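You operate a simulated robot arm through the tools that you are given. There is no shell and no other tool.

Carry out the task below with a simulated robot arm. There is one attempt and no reset: what you move stays moved.

TASK
Run the pump and fill the clear cup to its line at the test tap.
Fine: valve to cell before the run switch; at the end tap shut, run switch off and valve shut. Where these are worked on the way, their far stop is far enough and under half their travel is too little: run switch.

The check looks at the end state, three seconds after you hand in, the way a careful person would. Anything else that was tipped, shoved, dropped, spilled or broken makes it a failure.

THE ROBOT
A 6-joint arm with a two-finger parallel gripper, fixed in place. Base frame: the origin is at the foot of the arm, x ahead of it, y to its left, z up; the work surface is at about z = 720. Units: mm, rad, N and s.
With the tool pointing down near the work surface it reaches from about 260 to 740 mm from the base axis. Its first joint turns from -1.152 to 1.152 rad. Payload 2.45 kg.
The TCP is the grasp point between the finger pads, 24 mm short of the fingertips. In the tool frame z runs along the fingers and y along their closing line. The gripper opens to 68 mm. The fingers are 17 mm wide and 10 mm thick; the gripper's body (40 by 70 mm) begins 41 mm behind the TCP.
Orientation is that of the tool frame in the base frame, as a unit quaternion [x, y, z, w]. With the fingers straight down and closing along the base's y, the tool's x points along the base's -x, its y along +y and its z along -z.

THE INTERFACE
- The arm moves only by the tool apply_moves. Its argument "increments" is one flat list of numbers, 7 for each row, row after row: the shift along the tool's x, y, z in mm, then the turn, a rotation vector about the tool's x, y, z in rad, then the closure in counts, from 0 (fully open) to 255 (shut). In form: [dx, dy, dz, wx, wy, wz, hand, dx, dy, dz, wx, wy, wz, hand, ...]. A call has 1 to 20 rows; each row is the pose to reach, as a shift and turn from the pose commanded when the call began, along the tool's axes at that moment. Rows are played at 5 a second. More than 50 mm and 0.15 rad between two rows, or a gripper value outside its range, and nothing of the call is played. Where a pose cannot be reached the arm comes as near as it can. A force on the tool above 40 N (or 10 N above the force at the start of the call, whichever is more), or a blocked arm, ends the call early, and 0.2 s more pass. The fingers move at their own pace (about 108 mm/s each) and stop on an object; they squeeze with about 40 N. The grip force told is the motor's: it shows also when the fingers shut on nothing. Time passes only in rows, and 0.2 s behind the last, so rows that repeat a pose let the fingers close. It gives the time, the measured TCP pose, the force on the tool (base axes), the opening and the grip force at its end, in the units of the frame above (readings bear some noise), with the torque about the TCP (base axes, N m) and any sound that the robot's microphone picked up.
- Cameras (640 x 400 px; columns grow to the right, rows downward): "scene" is fixed at [166.5, 431, 1440.2]; the picture's right is [-0.64, -0.77, 0.00], its down [-0.61, 0.50, -0.61] and it looks along [0.47, -0.39, -0.79] (base axes); focal length 303 px, centre (320, 200). "wrist" rides on the gripper at [84, 11, -75] in the tool frame; the picture's right is [-0.13, 0.99, 0.00], its down [-0.60, -0.08, -0.79] and it looks along [-0.79, -0.10, 0.61] (tool axes); focal length 251 px, centre (320, 200). There is no depth. A picture from a camera that has moved, and an enlarged one, comes with that camera's place and axes in the base frame and with its lens.
- capture(camera): a new picture of that camera. The clock stands still meanwhile.
- inspect(camera, box): a new picture of the part [left, top, right, bottom] of that camera's present view, enlarged. The clock stands still meanwhile.
- job_done(): hands the job in; it is judged then, once.

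Nothing tells you positions but the pictures and the camera data. Unless the task says otherwise, let go and move clear before handing in.

The tools are called after "Emit:" as a command line: name --argument value ..., lists and objects as JSON in quotes. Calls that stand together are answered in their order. apply_moves: Moves the arm, as the interface text tells. Its arguments: {"type":"object","properties":{"increments":{"type":"array"}},"required":["increments"]} The other tools are called the same way: capture (camera) takes a picture; inspect (camera, box) takes an enlarged picture of a part of a camera's view; job_done () hands the job in.

At the start:

```text
clock: 0.0
tool_pos: [385.4, 202.5, 1135.3]
tcp_rot: [0.0, 1.0, 0.0, -0.001]
force: [-0.5, -0.2, 0.5]
ft_torque: [0.04, -0.05, 0.05]
opening: 68.0
gripper_force: 0.1
```

scene: 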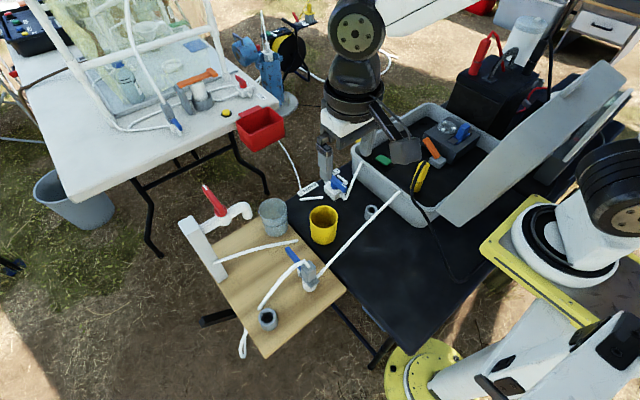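
wrist: 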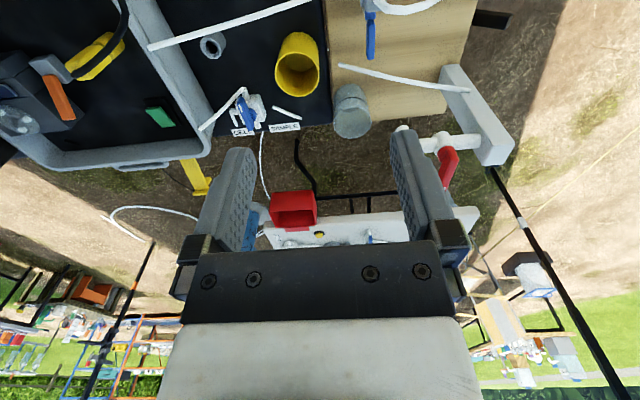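

I see a table with a wooden board, a tap with a red lever, a clear cup, a yellow cup, a three-way valve with blue handle near CELL/SAMPLE labels, and a tool case. I'll zoom in on each region before moving anything.

Emit:
inspect --camera "scene" --box '[170, 170, 330, 270]'

Emit:
inspect --camera "scene" --box '[290, 140, 410, 215]'

Emit:
inspect --camera "scene" --box '[350, 90, 510, 190]'

Emit:
inspect --camera "scene" --box '[220, 230, 380, 330]'

Emit:
inspect --camera "wrist" --box '[190, 20, 350, 120]'

Emit:
inspect --camera "wrist" --box '[320, 0, 520, 125]'

Emit:
inspect --camera "wrist" --box '[0, 20, 200, 145]'

```text
4.00 times, centred on (250, 220) of scene
camera zoom: at [166.5, 431.0, 1440.2], right [-0.64, -0.77, 0.0], down [-0.61, 0.5, -0.61], along [0.47, -0.39, -0.79], focal length 1212 px, centre (600, 120)
```

zoom: 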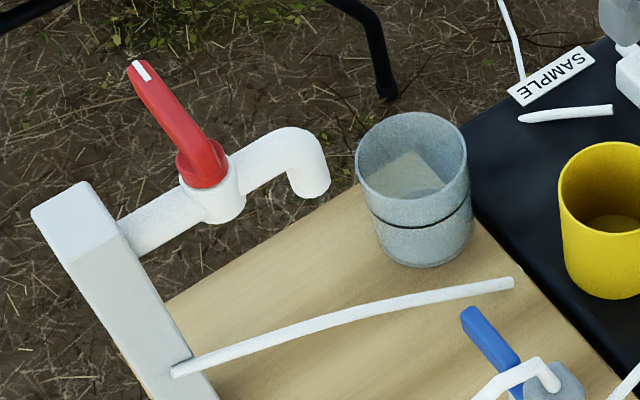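

```text
5.33 times, centred on (350, 178) of scene
camera zoom: at [166.5, 431.0, 1440.2], right [-0.64, -0.77, 0.0], down [-0.61, 0.5, -0.61], along [0.47, -0.39, -0.79], focal length 1616 px, centre (160, 320)
```

zoom: 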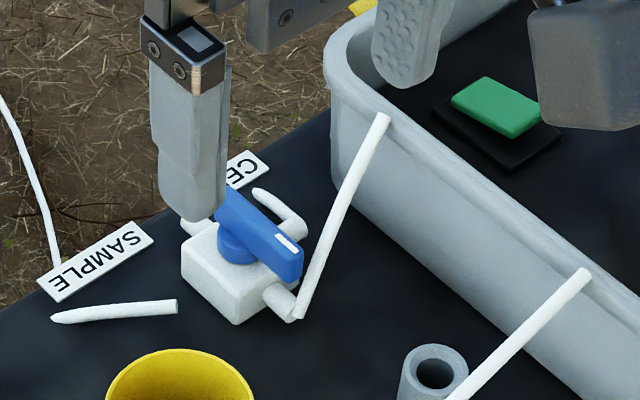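

```text
4.00 times, centred on (430, 140) of scene
camera zoom: at [166.5, 431.0, 1440.2], right [-0.64, -0.77, 0.0], down [-0.61, 0.5, -0.61], along [0.47, -0.39, -0.79], focal length 1212 px, centre (-120, 440)
```

zoom: 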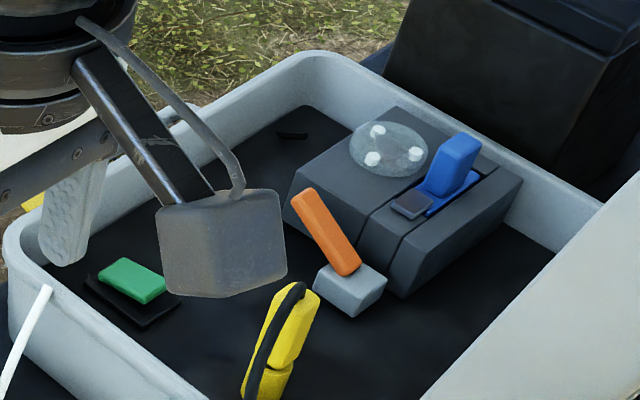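

```text
4.00 times, centred on (300, 280) of scene
camera zoom: at [166.5, 431.0, 1440.2], right [-0.64, -0.77, 0.0], down [-0.61, 0.5, -0.61], along [0.47, -0.39, -0.79], focal length 1212 px, centre (400, -120)
```

zoom: 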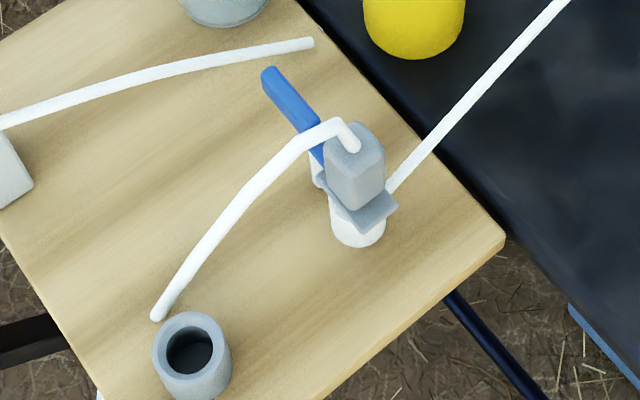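

```text
4.00 times, centred on (270, 70) of wrist
camera zoom: at [303.1, 213.2, 1209.7], right [0.13, 0.99, 0.0], down [0.6, -0.08, 0.79], along [0.79, -0.1, -0.61], focal length 1006 px, centre (520, 720)
```

zoom: 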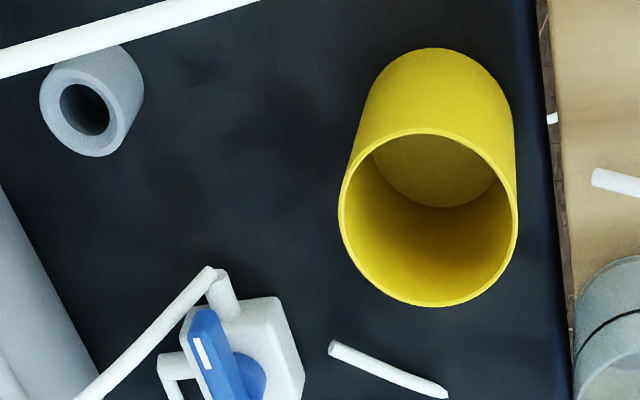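

```text
3.20 times, centred on (420, 62) of wrist
camera zoom: at [303.1, 213.2, 1209.7], right [0.13, 0.99, 0.0], down [0.6, -0.08, 0.79], along [0.79, -0.1, -0.61], focal length 805 px, centre (0, 640)
```

zoom: 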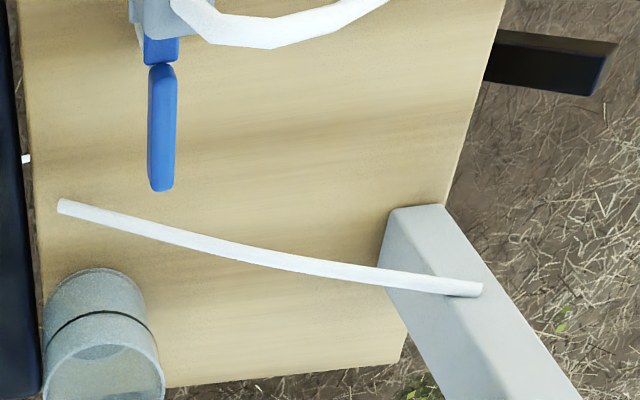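

```text
3.20 times, centred on (100, 82) of wrist
camera zoom: at [303.1, 213.2, 1209.7], right [0.13, 0.99, 0.0], down [0.6, -0.08, 0.79], along [0.79, -0.1, -0.61], focal length 805 px, centre (1024, 576)
```

zoom: 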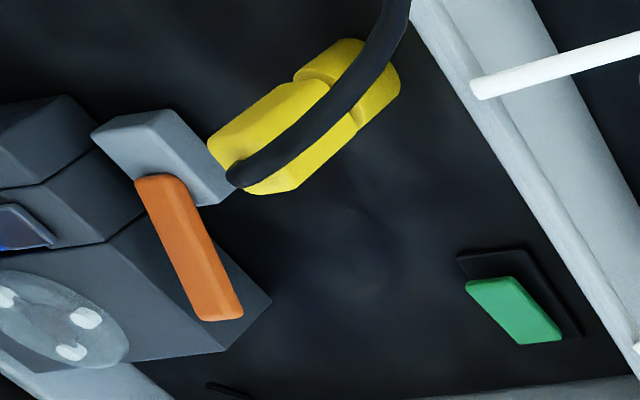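

The scene has a red-levered tap on a post, a clear cup with a black line that isn't under the tap yet, a blue-handled three-way valve with CELL/SAMPLE labels, and a pump with a blue rocker in the case. I'll move the arm to get better views, beginning above the board and tap.

Emit:
apply_moves --increments '[40, 0, 0, 0, 0, 0, 0, 80, 30, 0, 0, 0, 0, 0, 100, 60, 0, 0, 0, 0, 0]'

Emit:
capture --camera "wrist"

Emit:
capture --camera "scene"

```text
clock: 0.8
tool_pos: [285.3, 262.7, 1135.5]
tcp_rot: [-0.001, 1.0, 0.0, 0.001]
force: [0.5, 0.4, -0.1]
ft_torque: [0.02, 0.0, 0.03]
opening: 68.0
gripper_force: 0.1
```

```text
taken
camera wrist: at [202.3, 273.4, 1209.6], right [0.13, 0.99, 0.0], down [0.6, -0.08, 0.79], along [0.79, -0.1, -0.61], focal length 251 px, centre (320, 200)
```

wrist: 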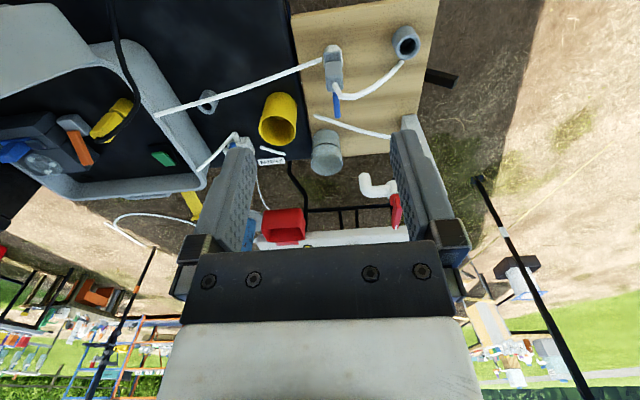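

```text
taken
```

scene: 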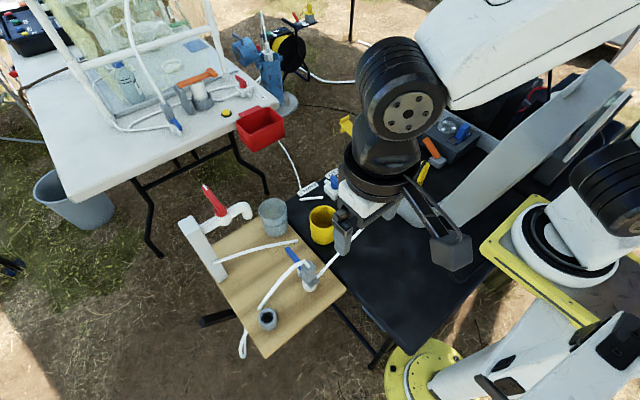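

Emit:
inspect --camera "wrist" --box '[290, 100, 450, 230]'

Emit:
inspect --camera "wrist" --box '[290, 0, 450, 110]'

Emit:
inspect --camera "scene" --box '[170, 175, 350, 300]'

Emit:
inspect --camera "wrist" --box '[0, 80, 200, 205]'

```text
3.08 times, centred on (370, 165) of wrist
camera zoom: at [202.3, 273.4, 1209.6], right [0.13, 0.99, 0.0], down [0.6, -0.08, 0.79], along [0.79, -0.1, -0.61], focal length 774 px, centre (166, 308)
```

zoom: 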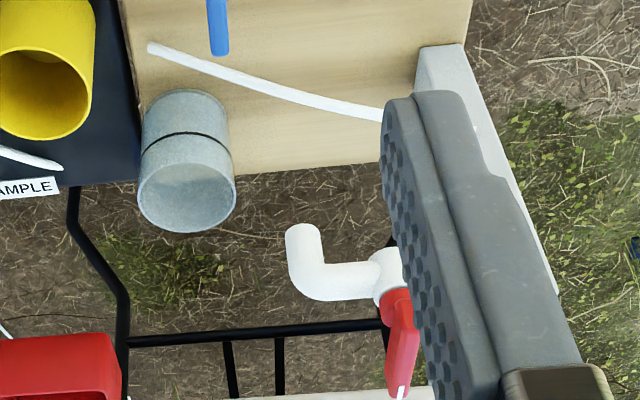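

```text
3.64 times, centred on (370, 55) of wrist
camera zoom: at [202.3, 273.4, 1209.6], right [0.13, 0.99, 0.0], down [0.6, -0.08, 0.79], along [0.79, -0.1, -0.61], focal length 914 px, centre (138, 727)
```

zoom: 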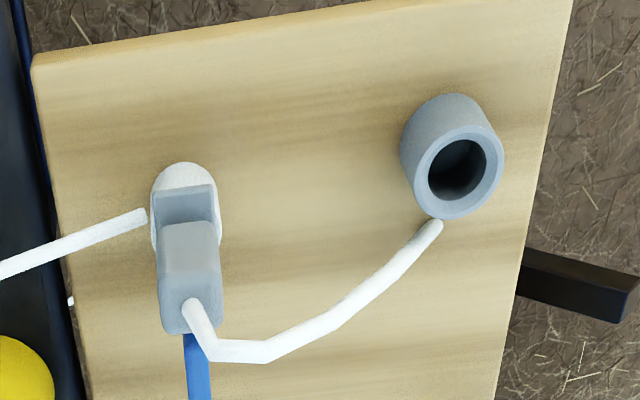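

```text
3.20 times, centred on (260, 238) of scene
camera zoom: at [166.5, 431.0, 1440.2], right [-0.64, -0.77, 0.0], down [-0.61, 0.5, -0.61], along [0.47, -0.39, -0.79], focal length 970 px, centre (512, 80)
```

zoom: 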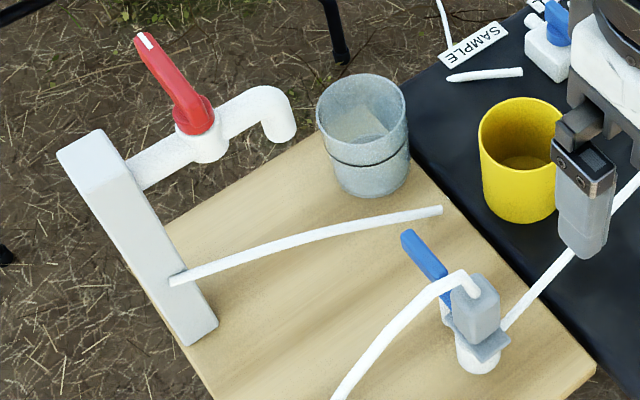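

```text
3.20 times, centred on (100, 142) of wrist
camera zoom: at [202.3, 273.4, 1209.6], right [0.13, 0.99, 0.0], down [0.6, -0.08, 0.79], along [0.79, -0.1, -0.61], focal length 805 px, centre (1024, 384)
```

zoom: 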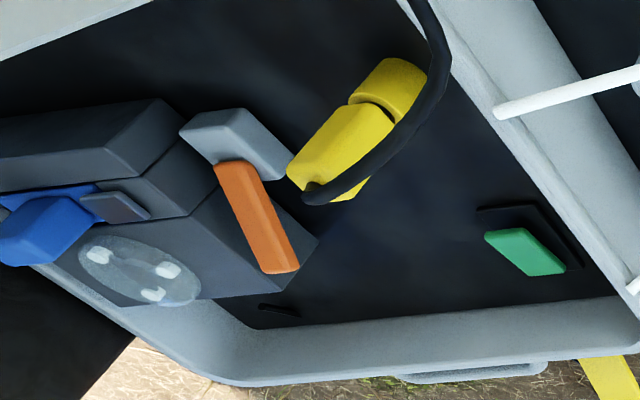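

The tap outlet comes out near (568, 312, 870) and the cup base near (592, 240), so the cup has to move. Next I'll move in for a closer look at the three-way valve.

Emit:
apply_moves --increments '[-26, -26, 22, 0, 0, 0, 0, -52, -51, 45, 0, 0, 0, 0, -77, -77, 67, 0, 0, 0, 0, -103, -102, 90, 0, 0, 0, 0, -129, -128, 112, 0, 0, 0, 0, -155, -153, 135, 0, 0, 0, 0, -180, -179, 157, 0, 0, 0, 0, -206, -204, 180, 0, 0, 0, 0, -232, -230, 202, 0, 0, 0, 0]'

Emit:
capture --camera "wrist"

Emit:
capture --camera "scene"

```text
clock: 2.8
tool_pos: [518.6, 30.7, 931.8]
tcp_rot: [0.0, 1.0, 0.0, 0.0]
force: [-0.8, 0.1, -0.1]
ft_torque: [0.03, -0.01, -0.02]
opening: 67.8
gripper_force: 0.1
```

```text
taken
camera wrist: at [436.3, 42.2, 1006.8], right [0.13, 0.99, 0.0], down [0.6, -0.08, 0.79], along [0.79, -0.1, -0.61], focal length 251 px, centre (320, 200)
```

wrist: 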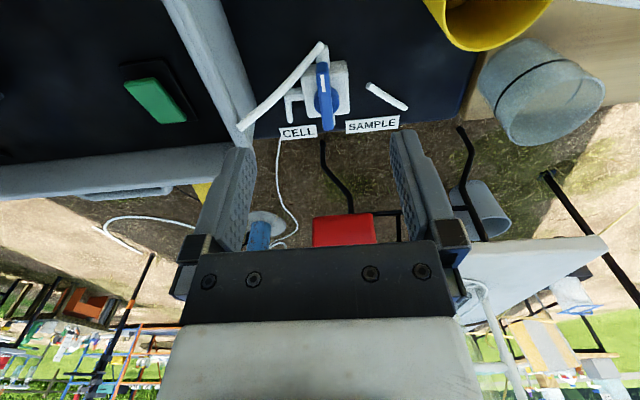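

```text
taken
```

scene: 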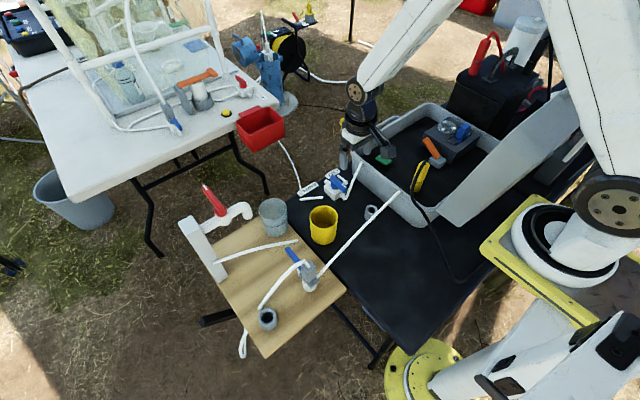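

Emit:
inspect --camera "wrist" --box '[230, 30, 430, 155]'

Emit:
inspect --camera "scene" --box '[290, 165, 370, 215]'

Emit:
inspect --camera "scene" --box '[400, 100, 500, 200]'

Emit:
inspect --camera "wrist" --box '[100, 40, 220, 140]'

Emit:
inspect --camera "wrist" --box '[440, 20, 620, 160]'

```text
3.20 times, centred on (330, 92) of wrist
camera zoom: at [436.3, 42.2, 1006.8], right [0.13, 0.99, 0.0], down [0.6, -0.08, 0.79], along [0.79, -0.1, -0.61], focal length 805 px, centre (288, 544)
```

zoom: 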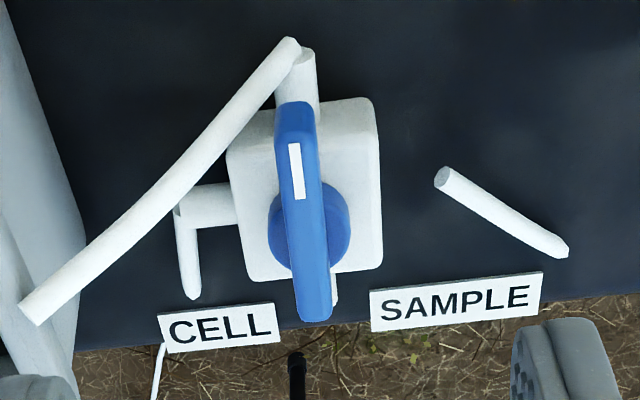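

```text
8.00 times, centred on (330, 190) of scene
camera zoom: at [166.5, 431.0, 1440.2], right [-0.64, -0.77, 0.0], down [-0.61, 0.5, -0.61], along [0.47, -0.39, -0.79], focal length 2424 px, centre (240, 280)
```

zoom: 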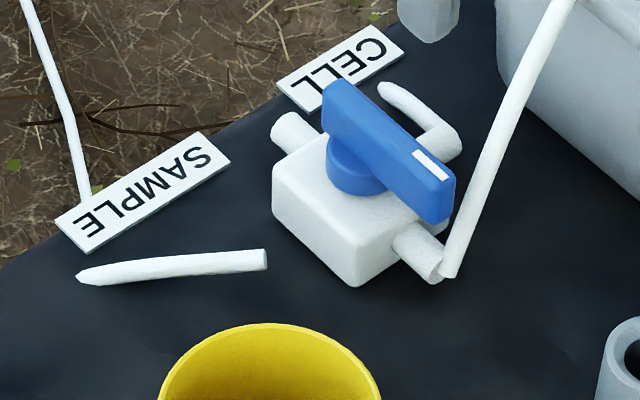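

```text
4.00 times, centred on (450, 150) of scene
camera zoom: at [166.5, 431.0, 1440.2], right [-0.64, -0.77, 0.0], down [-0.61, 0.5, -0.61], along [0.47, -0.39, -0.79], focal length 1212 px, centre (-200, 400)
```

zoom: 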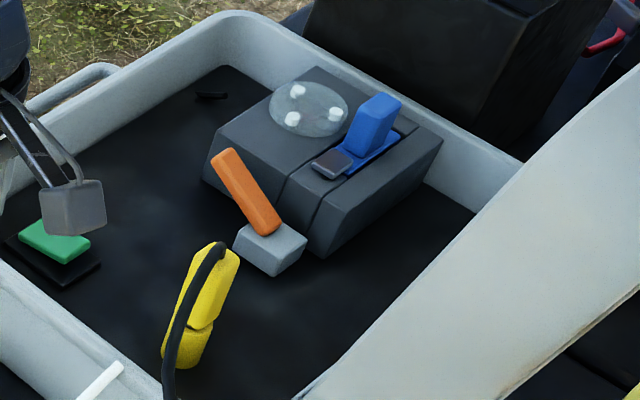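

```text
4.00 times, centred on (160, 90) of wrist
camera zoom: at [436.3, 42.2, 1006.8], right [0.13, 0.99, 0.0], down [0.6, -0.08, 0.79], along [0.79, -0.1, -0.61], focal length 1006 px, centre (960, 640)
```

zoom: 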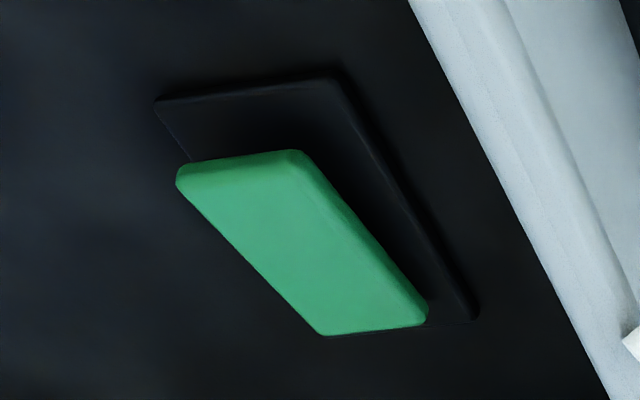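

```text
2.86 times, centred on (530, 90) of wrist
camera zoom: at [436.3, 42.2, 1006.8], right [0.13, 0.99, 0.0], down [0.6, -0.08, 0.79], along [0.79, -0.1, -0.61], focal length 718 px, centre (-280, 514)
```

zoom: 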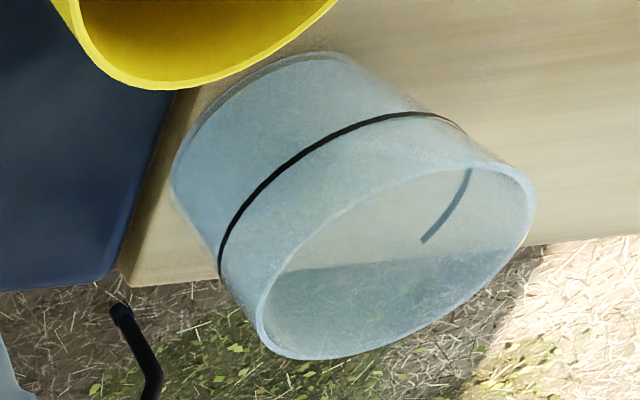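

The valve handle lies along x with its mark pointing to the inlet, which I take to be shut. The CELL port is on the -y side and the pivot is near (587, 30). Next I'll go over the cup and tap to measure them.

Emit:
apply_moves --increments '[0, 43, -16, 0, 0, 0, 0, 0, 87, -16, 0, 0, 0, 0, 0, 130, -16, 0, 0, 0, 0, 0, 174, -16, 0, 0, 0, 0, 0, 215, -16, 0, 0, 0, 0]'

Emit:
capture --camera "wrist"

Emit:
capture --camera "scene"

```text
clock: 4.0
tool_pos: [518.9, 248.1, 947.6]
tcp_rot: [0.0, 1.0, 0.0, 0.0]
force: [-0.2, 1.0, -0.3]
ft_torque: [0.0, -0.02, -0.03]
opening: 67.9
gripper_force: 0.0
```

```text
taken
camera wrist: at [434.9, 258.4, 1023.3], right [0.13, 0.99, 0.0], down [0.6, -0.08, 0.79], along [0.79, -0.1, -0.61], focal length 251 px, centre (320, 200)
```

wrist: 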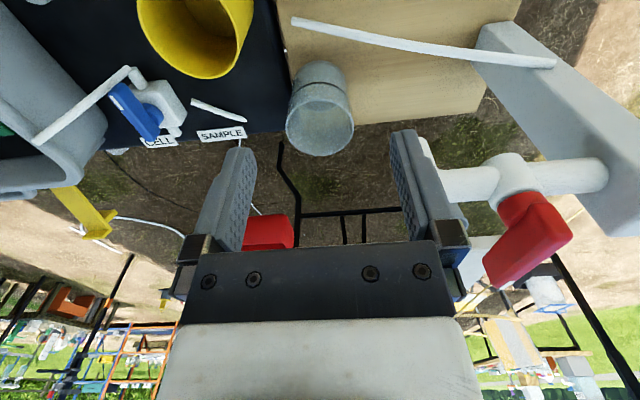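

```text
taken
```

scene: 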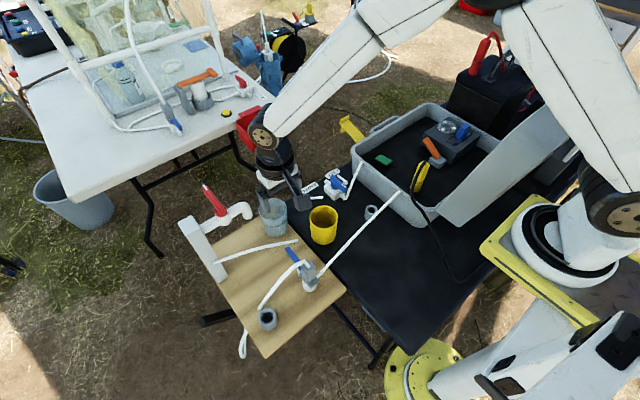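

Emit:
inspect --camera "wrist" --box '[260, 40, 420, 165]'

Emit:
inspect --camera "wrist" --box '[400, 100, 640, 300]'

Emit:
inspect --camera "scene" --box '[170, 175, 300, 275]'

```text
3.20 times, centred on (340, 102) of wrist
camera zoom: at [434.9, 258.4, 1023.3], right [0.13, 0.99, 0.0], down [0.6, -0.08, 0.79], along [0.79, -0.1, -0.61], focal length 805 px, centre (256, 512)
```

zoom: 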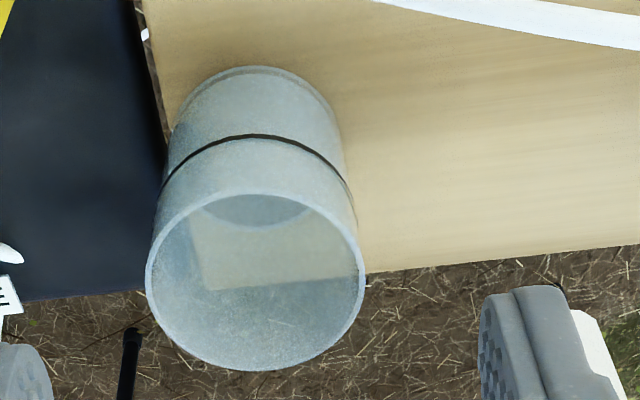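

```text
2.00 times, centred on (520, 200) of wrist
camera zoom: at [434.9, 258.4, 1023.3], right [0.13, 0.99, 0.0], down [0.6, -0.08, 0.79], along [0.79, -0.1, -0.61], focal length 503 px, centre (-80, 200)
```

zoom: 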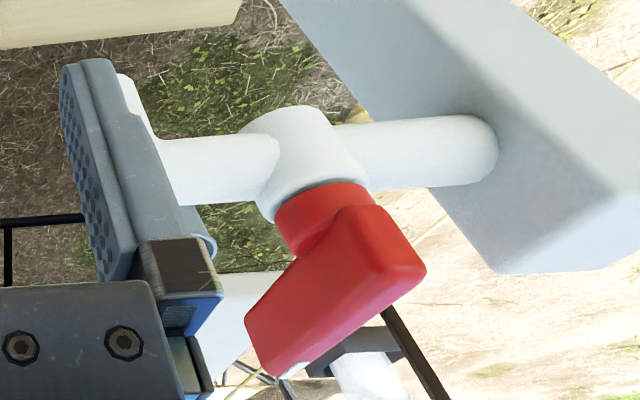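

```text
4.00 times, centred on (235, 225) of scene
camera zoom: at [166.5, 431.0, 1440.2], right [-0.64, -0.77, 0.0], down [-0.61, 0.5, -0.61], along [0.47, -0.39, -0.79], focal length 1212 px, centre (660, 100)
```

zoom: 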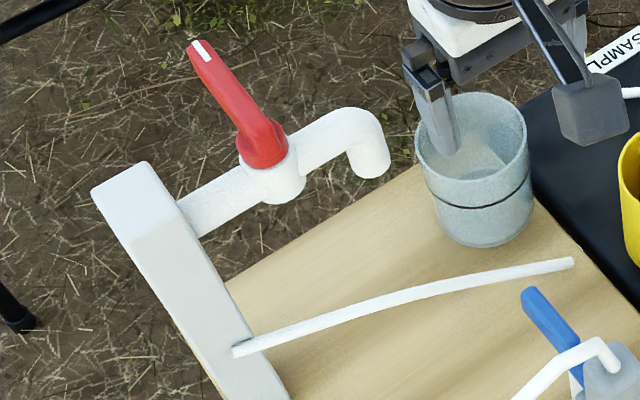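

The cup measures about 70–72 mm across, too wide to span, so I'll pinch its wall. The tap lever points +x with its hub near (570, 360, 940). I want a cleaner view of the outlet and the feed tube before choosing where to set the cup.

Emit:
apply_moves --increments '[10, 26, -31, 0, 0, 0, 0, 19, 52, -62, 0, 0, 0, 0]'

Emit:
capture --camera "wrist"

Emit:
inspect --camera "wrist" --box '[270, 50, 430, 150]'

Emit:
inspect --camera "wrist" --box '[400, 30, 600, 230]'

```text
clock: 4.6
tool_pos: [497.9, 297.7, 1010.1]
tcp_rot: [0.0, 1.0, 0.0, 0.0]
force: [0.3, -0.9, 0.1]
ft_torque: [0.01, 0.03, 0.0]
opening: 67.9
gripper_force: 0.0
```

```text
taken
camera wrist: at [415.9, 309.9, 1085.3], right [0.13, 0.99, 0.0], down [0.6, -0.08, 0.79], along [0.79, -0.1, -0.61], focal length 251 px, centre (320, 200)
```

wrist: 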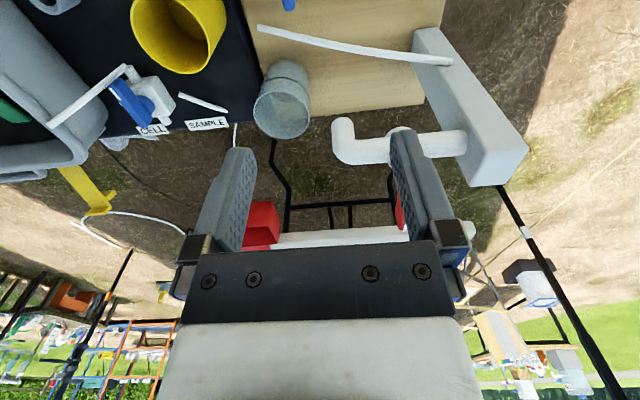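

```text
4.00 times, centred on (350, 100) of wrist
camera zoom: at [415.9, 309.9, 1085.3], right [0.13, 0.99, 0.0], down [0.6, -0.08, 0.79], along [0.79, -0.1, -0.61], focal length 1006 px, centre (200, 600)
```

zoom: 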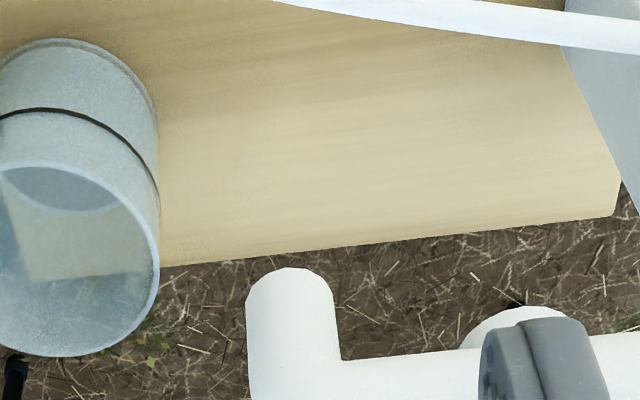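

```text
2.00 times, centred on (500, 130) of wrist
camera zoom: at [415.9, 309.9, 1085.3], right [0.13, 0.99, 0.0], down [0.6, -0.08, 0.79], along [0.79, -0.1, -0.61], focal length 503 px, centre (-40, 340)
```

zoom: 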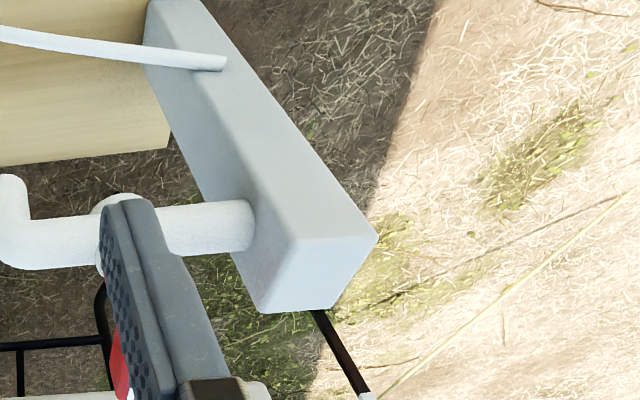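

The outlet bottom triangulates to about (568, 312, 880), and a feed tube runs at x≈534 beside it. I'll yaw the hand 90° so it approaches from -y. That lets me pinch the cup's +x wall, clear of the tap and tube.

Emit:
apply_moves --increments '[-9, -11, 1, 0, 0, -0.1428, 0, -18, -21, 2, 0, 0, -0.2856, 0, -28, -32, 3, 0, 0, -0.4284, 0, -37, -43, 4, 0, 0, -0.5712, 0, -46, -54, 5, 0, 0, -0.714, 0, -56, -64, 5, 0, 0, -0.8568, 0, -65, -75, 6, 0, 0, -0.9996, 0, -74, -86, 7, 0, 0, -1.1424, 0, -83, -97, 8, 0, 0, -1.2852, 0, -93, -107, 9, 0, 0, -1.428, 0, -102, -118, 10, 0, 0, -1.5708, 0]'

Emit:
capture --camera "wrist"

Emit:
capture --camera "scene"

```text
clock: 7.0
tool_pos: [600.8, 180.7, 999.9]
tcp_rot: [0.708, -0.706, 0.0, 0.0]
force: [-0.3, -0.9, 0.4]
ft_torque: [0.02, 0.03, -0.02]
opening: 68.0
gripper_force: 0.0
```

```text
taken
camera wrist: at [591.0, 97.0, 1075.1], right [-0.99, 0.13, 0.0], down [0.08, 0.6, 0.79], along [0.1, 0.79, -0.61], focal length 251 px, centre (320, 200)
```

wrist: 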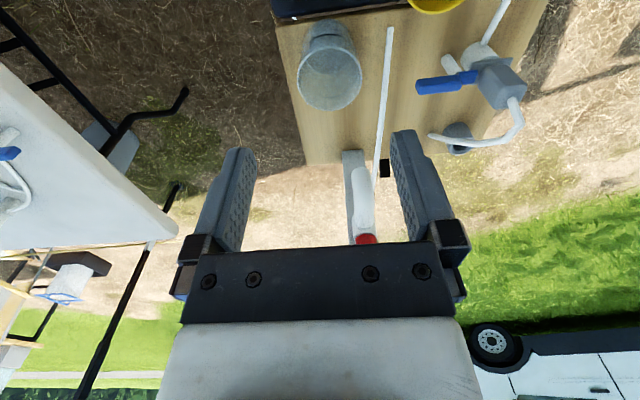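

```text
taken
```

scene: 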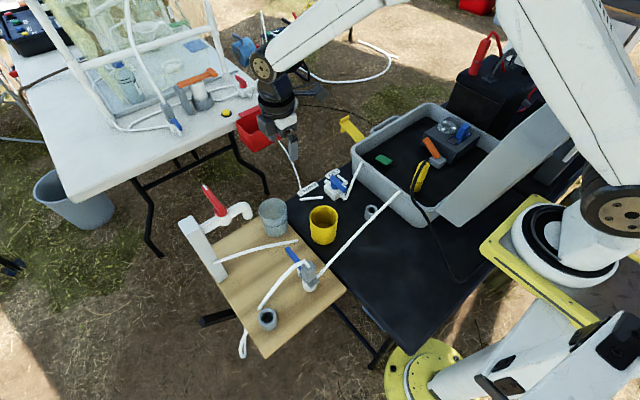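

Emit:
inspect --camera "wrist" --box '[270, 0, 430, 125]'

Emit:
inspect --camera "wrist" --box '[320, 120, 430, 250]'

Emit:
inspect --camera "scene" --box '[170, 175, 300, 275]'

```text
3.20 times, centred on (350, 62) of wrist
camera zoom: at [591.0, 97.0, 1075.1], right [-0.99, 0.13, 0.0], down [0.08, 0.6, 0.79], along [0.1, 0.79, -0.61], focal length 805 px, centre (224, 640)
```

zoom: 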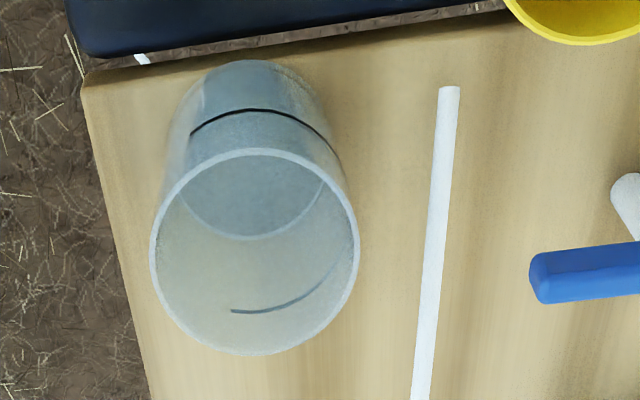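

```text
3.08 times, centred on (375, 185) of wrist
camera zoom: at [591.0, 97.0, 1075.1], right [-0.99, 0.13, 0.0], down [0.08, 0.6, 0.79], along [0.1, 0.79, -0.61], focal length 774 px, centre (151, 246)
```

zoom: 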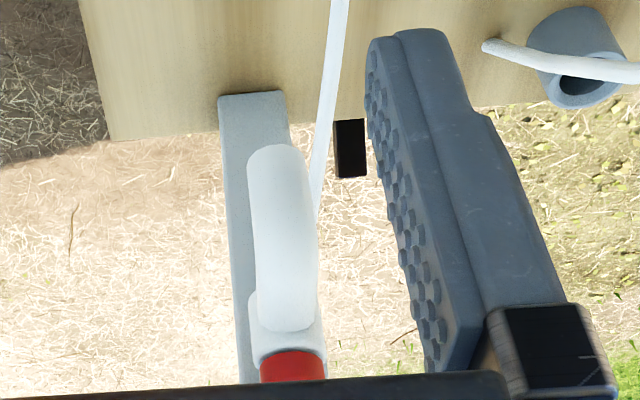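

```text
4.00 times, centred on (235, 225) of scene
camera zoom: at [166.5, 431.0, 1440.2], right [-0.64, -0.77, 0.0], down [-0.61, 0.5, -0.61], along [0.47, -0.39, -0.79], focal length 1212 px, centre (660, 100)
```

zoom: 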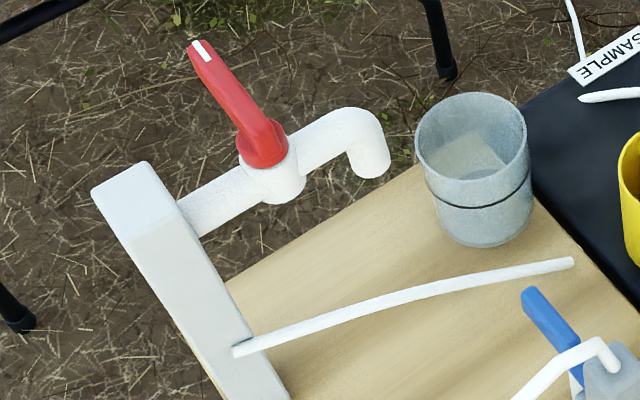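

The outlet bottom is refined to (572, 312, 874) and the tube to x≈538 at that y. The cup centre is about (598.5, 238.5) with its rim near z 804, so I'll aim to set it at (584, 308). First I'll tilt the hand 25° and come above the cup's +x wall.

Emit:
apply_moves --increments '[-10, -8, 30, 0, -0.109, 0, 0, -20, -16, 60, 0, -0.218, 0, 0, -29, -24, 90, 0, -0.327, 0, 0, -39, -31.7, 120, 0, -0.436, 0, 0]'

Emit:
capture --camera "wrist"

Emit:
capture --camera "scene"

```text
clock: 8.0
tool_pos: [633.9, 218.7, 880.1]
tcp_rot: [-0.69, 0.691, 0.153, 0.155]
force: [1.1, -0.6, -0.4]
ft_torque: [0.03, 0.04, -0.02]
opening: 67.9
gripper_force: 0.1
```

```text
taken
camera wrist: at [622.8, 111.5, 912.5], right [-0.99, 0.12, 0.05], down [0.08, 0.21, 0.97], along [0.1, 0.97, -0.22], focal length 251 px, centre (320, 200)
```

wrist: 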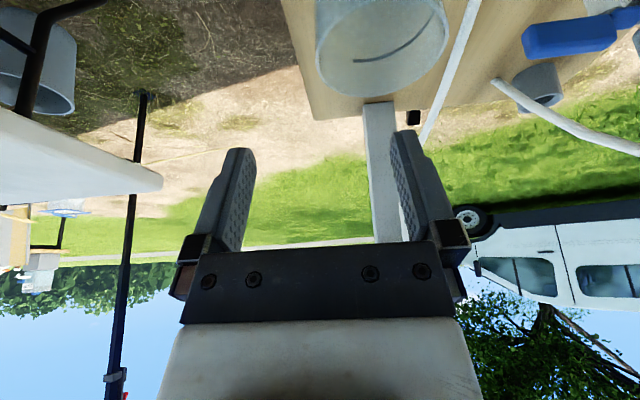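

```text
taken
```

scene: 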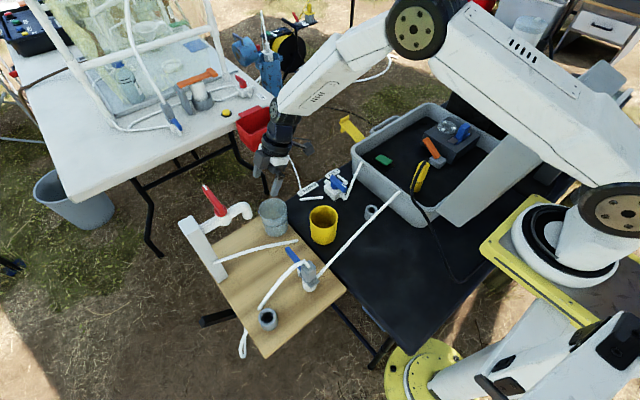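

Emit:
inspect --camera "wrist" --box '[280, 0, 480, 125]'

Emit:
inspect --camera "scene" --box '[230, 130, 330, 250]'

```text
3.20 times, centred on (380, 62) of wrist
camera zoom: at [622.8, 111.5, 912.5], right [-0.99, 0.12, 0.05], down [0.08, 0.21, 0.97], along [0.1, 0.97, -0.22], focal length 805 px, centre (128, 640)
```

zoom: 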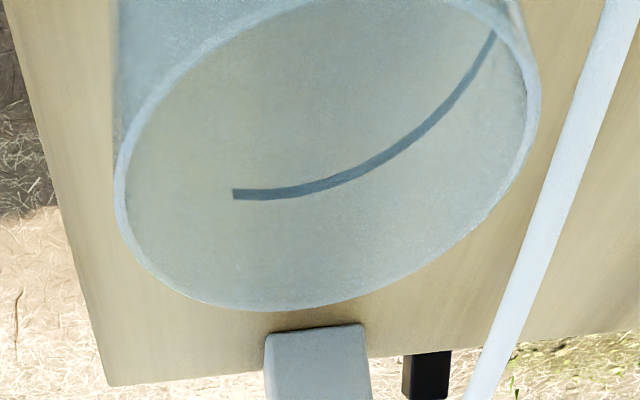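

```text
3.33 times, centred on (280, 190) of scene
camera zoom: at [166.5, 431.0, 1440.2], right [-0.64, -0.77, 0.0], down [-0.61, 0.5, -0.61], along [0.47, -0.39, -0.79], focal length 1010 px, centre (453, 233)
```

zoom: 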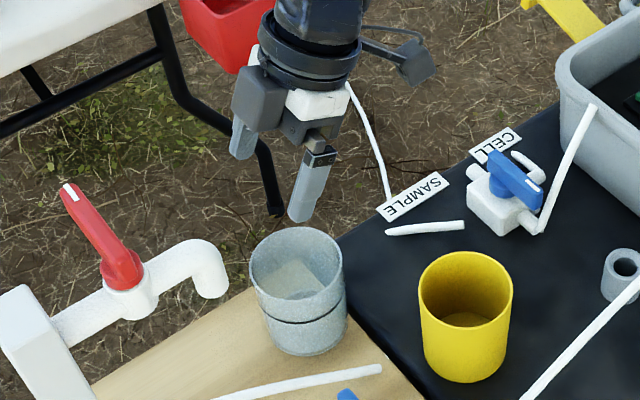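

The rim's +x edge sits near x≈633 and the fingers straddle it. I'll descend with one finger inside the cup and one outside, then check before closing.

Emit:
apply_moves --increments '[6, 0, 20, 0, 0, 0, 0, 11, 0, 41, 0, 0, 0, 0, 17, 0, 62, 0, 0, 0, 0, 22.4, 0, 82.3, 0, 0, 0, 0]'

Emit:
capture --camera "wrist"

Emit:
inspect --camera "scene" --box '[230, 150, 330, 250]'

```text
clock: 9.0
tool_pos: [632.5, 235.4, 795.8]
tcp_rot: [0.69, -0.69, -0.152, -0.155]
force: [0.0, -0.1, -0.4]
ft_torque: [-0.01, -0.03, 0.01]
opening: 67.8
gripper_force: 0.1
```

```text
taken
camera wrist: at [622.4, 127.1, 828.4], right [-0.99, 0.12, 0.05], down [0.08, 0.21, 0.97], along [0.1, 0.97, -0.22], focal length 251 px, centre (320, 200)
```

wrist: 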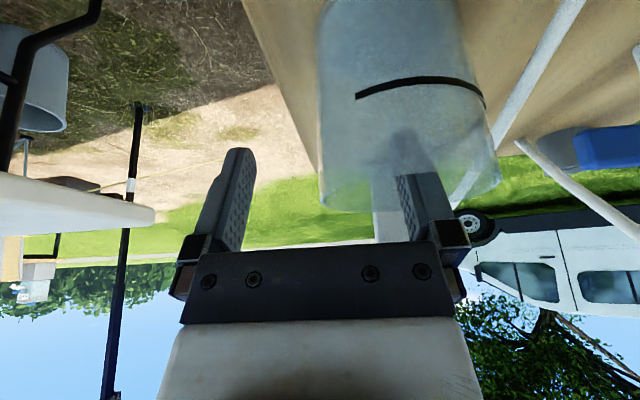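

```text
4.00 times, centred on (280, 200) of scene
camera zoom: at [166.5, 431.0, 1440.2], right [-0.64, -0.77, 0.0], down [-0.61, 0.5, -0.61], along [0.47, -0.39, -0.79], focal length 1212 px, centre (480, 200)
```

zoom: 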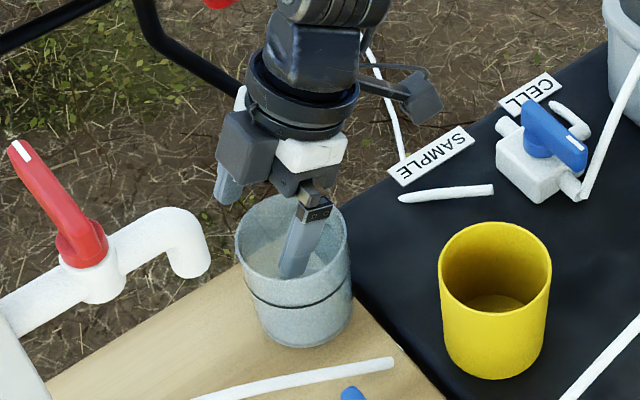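

The inner finger is inside the cup, the outer one outside, and the wall is centred between them. I'll close on it gently.

Emit:
apply_moves --increments '[0, 0, 0, 0, 0, 0, 120, 0, 0, 0, 0, 0, 0, 200, 0, 0, 0, 0, 0, 0, 255, 0, 0, 0, 0, 0, 0, 255, 0, 0, 0, 0, 0, 0, 255]'

Emit:
capture --camera "wrist"

Emit:
inspect --camera "scene" --box '[230, 150, 330, 250]'

```text
clock: 10.2
tool_pos: [632.2, 235.0, 795.3]
tcp_rot: [0.691, -0.69, -0.153, -0.153]
force: [-1.3, -0.3, 4.3]
ft_torque: [-0.01, 0.38, -0.04]
opening: 7.9
gripper_force: 30.0
```

```text
taken
camera wrist: at [622.2, 127.1, 829.0], right [-0.99, 0.12, 0.05], down [0.08, 0.21, 0.97], along [0.1, 0.97, -0.22], focal length 251 px, centre (320, 200)
```

wrist: 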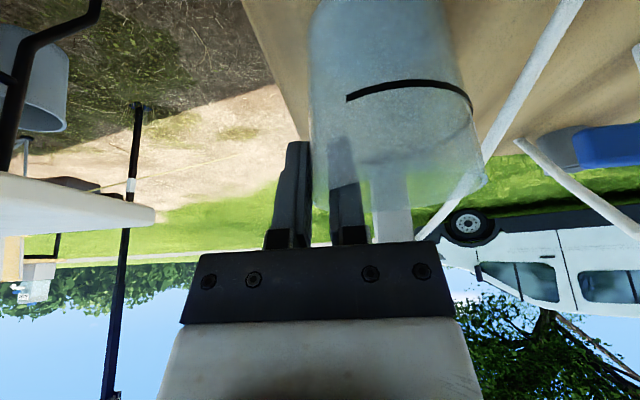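

```text
4.00 times, centred on (280, 200) of scene
camera zoom: at [166.4, 431.0, 1440.3], right [-0.64, -0.77, 0.0], down [-0.61, 0.5, -0.61], along [0.47, -0.39, -0.79], focal length 1212 px, centre (480, 200)
```

zoom: 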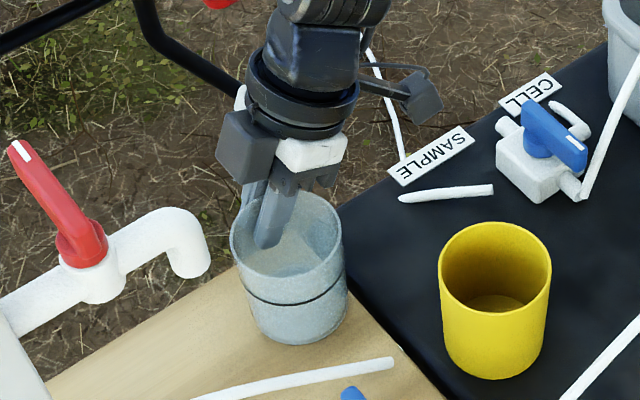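

The wall is gripped at 7.9 mm, and the cup shifted about 3 mm as the fingers closed. I'll lift it slightly to test the hold.

Emit:
apply_moves --increments '[-2.5, 0, -5.4, 0, 0, 0, 255, -5.1, 0, -10.9, 0, 0, 0, 255, -5.1, 0, -10.9, 0, 0, 0, 255]'

Emit:
capture --camera "wrist"

Emit:
inspect --camera "scene" --box '[230, 150, 330, 250]'

```text
clock: 11.0
tool_pos: [633.1, 234.5, 808.4]
tcp_rot: [0.691, -0.69, -0.153, -0.152]
force: [0.3, -0.4, 0.1]
ft_torque: [0.01, 0.02, 0.0]
opening: 7.9
gripper_force: 29.9
```

```text
taken
camera wrist: at [622.3, 127.2, 841.0], right [-0.99, 0.12, 0.05], down [0.08, 0.21, 0.97], along [0.1, 0.97, -0.22], focal length 251 px, centre (320, 200)
```

wrist: 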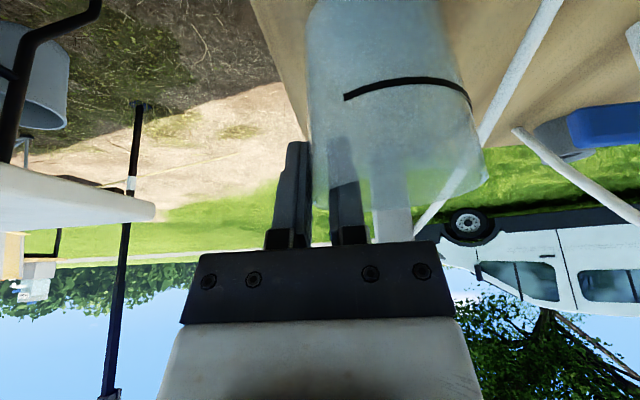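

```text
4.00 times, centred on (280, 200) of scene
camera zoom: at [166.5, 431.0, 1440.2], right [-0.64, -0.77, 0.0], down [-0.61, 0.5, -0.61], along [0.47, -0.39, -0.79], focal length 1212 px, centre (480, 200)
```

zoom: 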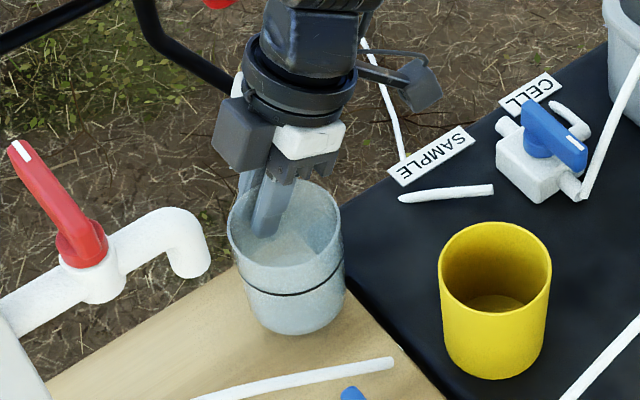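

The cup is held and lifted clear. Next I'll carry it to under the outlet, target centre about (584, 308), and check before lowering.

Emit:
apply_moves --increments '[-15.7, 4.2, 7.3, 0, 0, 0, 255, -31.5, 8.4, 14.7, 0, 0, 0, 255, -47.2, 12.5, 22, 0, 0, 0, 255, -63, 16.7, 29.4, 0, 0, 0, 255, -63, 16.7, 29.4, 0, 0, 0, 255]'

Emit:
capture --camera "wrist"

Emit:
inspect --camera "scene" --box '[180, 150, 300, 270]'

Emit:
inspect --camera "wrist" --box '[280, 0, 520, 250]'

```text
clock: 12.2
tool_pos: [616.0, 305.5, 808.3]
tcp_rot: [-0.69, 0.69, 0.153, 0.154]
force: [-0.6, -0.5, 0.5]
ft_torque: [0.03, 0.0, -0.01]
opening: 7.9
gripper_force: 29.8
```

```text
taken
camera wrist: at [605.7, 197.2, 840.6], right [-0.99, 0.12, 0.05], down [0.08, 0.21, 0.97], along [0.1, 0.97, -0.22], focal length 251 px, centre (320, 200)
```

wrist: 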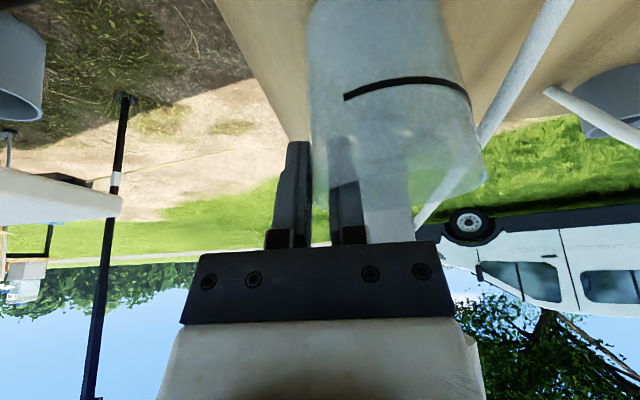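

```text
3.33 times, centred on (240, 210) of scene
camera zoom: at [166.5, 431.0, 1440.2], right [-0.64, -0.77, 0.0], down [-0.61, 0.5, -0.61], along [0.47, -0.39, -0.79], focal length 1010 px, centre (587, 167)
```

zoom: 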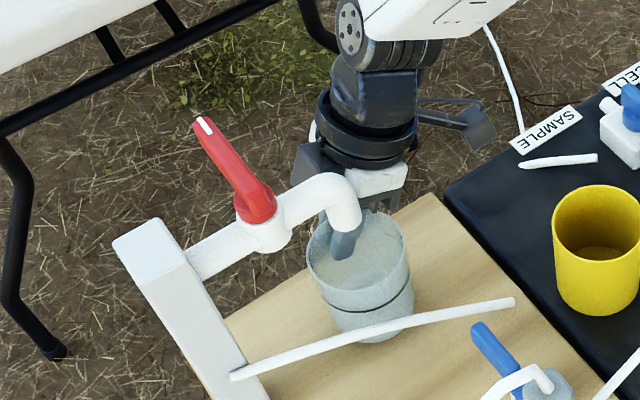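

```text
1.60 times, centred on (400, 125) of wrist
camera zoom: at [605.7, 197.2, 840.6], right [-0.99, 0.12, 0.05], down [0.08, 0.21, 0.97], along [0.1, 0.97, -0.22], focal length 402 px, centre (192, 320)
```

zoom: 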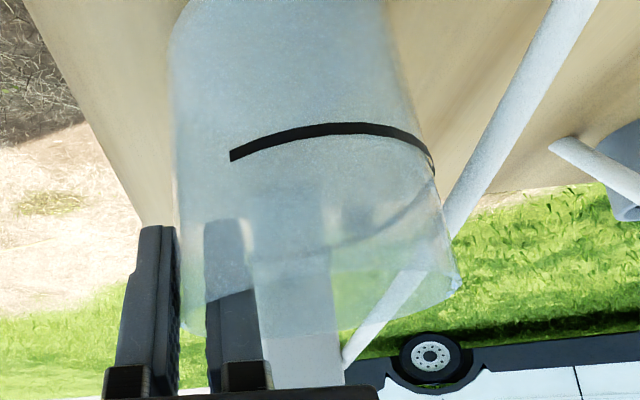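

The cup now hangs under the outlet, and the feed tube is only about 3 mm from its wall. I'll shift it 3 mm toward +x and then lower it onto the board.

Emit:
apply_moves --increments '[0, -3, 0, 0, 0, 0, 255, 1.7, -3, 3.6, 0, 0, 0, 255, 3.4, -3, 7.3, 0, 0, 0, 255, 5.1, -3, 10.9, 0, 0, 0, 255, 5.1, -3, 10.9, 0, 0, 0, 255]'

Emit:
capture --camera "wrist"

Emit:
inspect --camera "scene" --box '[180, 150, 300, 270]'

Emit:
inspect --camera "wrist" --box '[280, 0, 520, 250]'

```text
clock: 13.4
tool_pos: [620.0, 305.1, 797.6]
tcp_rot: [0.69, -0.69, -0.152, -0.154]
force: [-0.1, -2.5, 8.5]
ft_torque: [-0.22, 0.57, 0.18]
opening: 7.7
gripper_force: 29.9
```

```text
taken
camera wrist: at [609.6, 196.5, 829.5], right [-0.99, 0.12, 0.05], down [0.08, 0.21, 0.97], along [0.1, 0.97, -0.22], focal length 251 px, centre (320, 200)
```

wrist: 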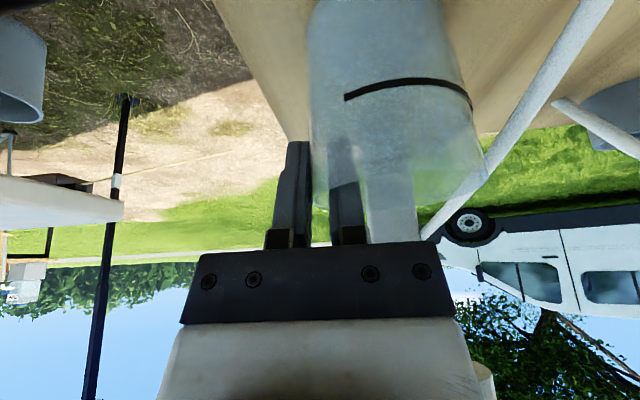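

```text
3.33 times, centred on (240, 210) of scene
camera zoom: at [166.3, 430.9, 1440.3], right [-0.64, -0.77, 0.0], down [-0.61, 0.5, -0.61], along [0.47, -0.39, -0.79], focal length 1010 px, centre (587, 167)
```

zoom: 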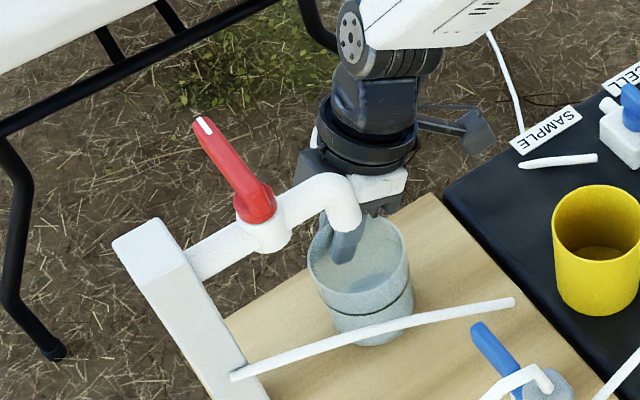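

```text
1.60 times, centred on (400, 125) of wrist
camera zoom: at [609.6, 196.5, 829.5], right [-0.99, 0.12, 0.05], down [0.08, 0.21, 0.97], along [0.1, 0.97, -0.22], focal length 402 px, centre (192, 320)
```

zoom: 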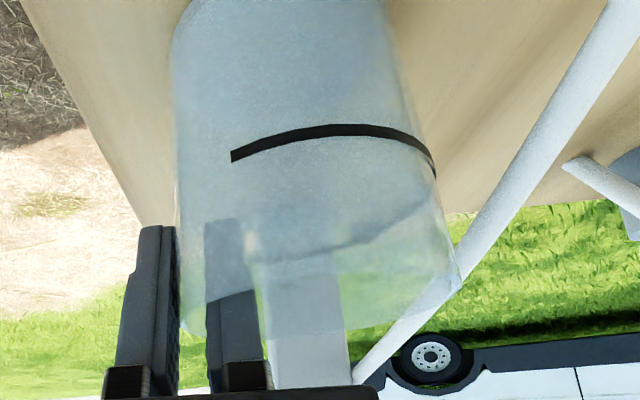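

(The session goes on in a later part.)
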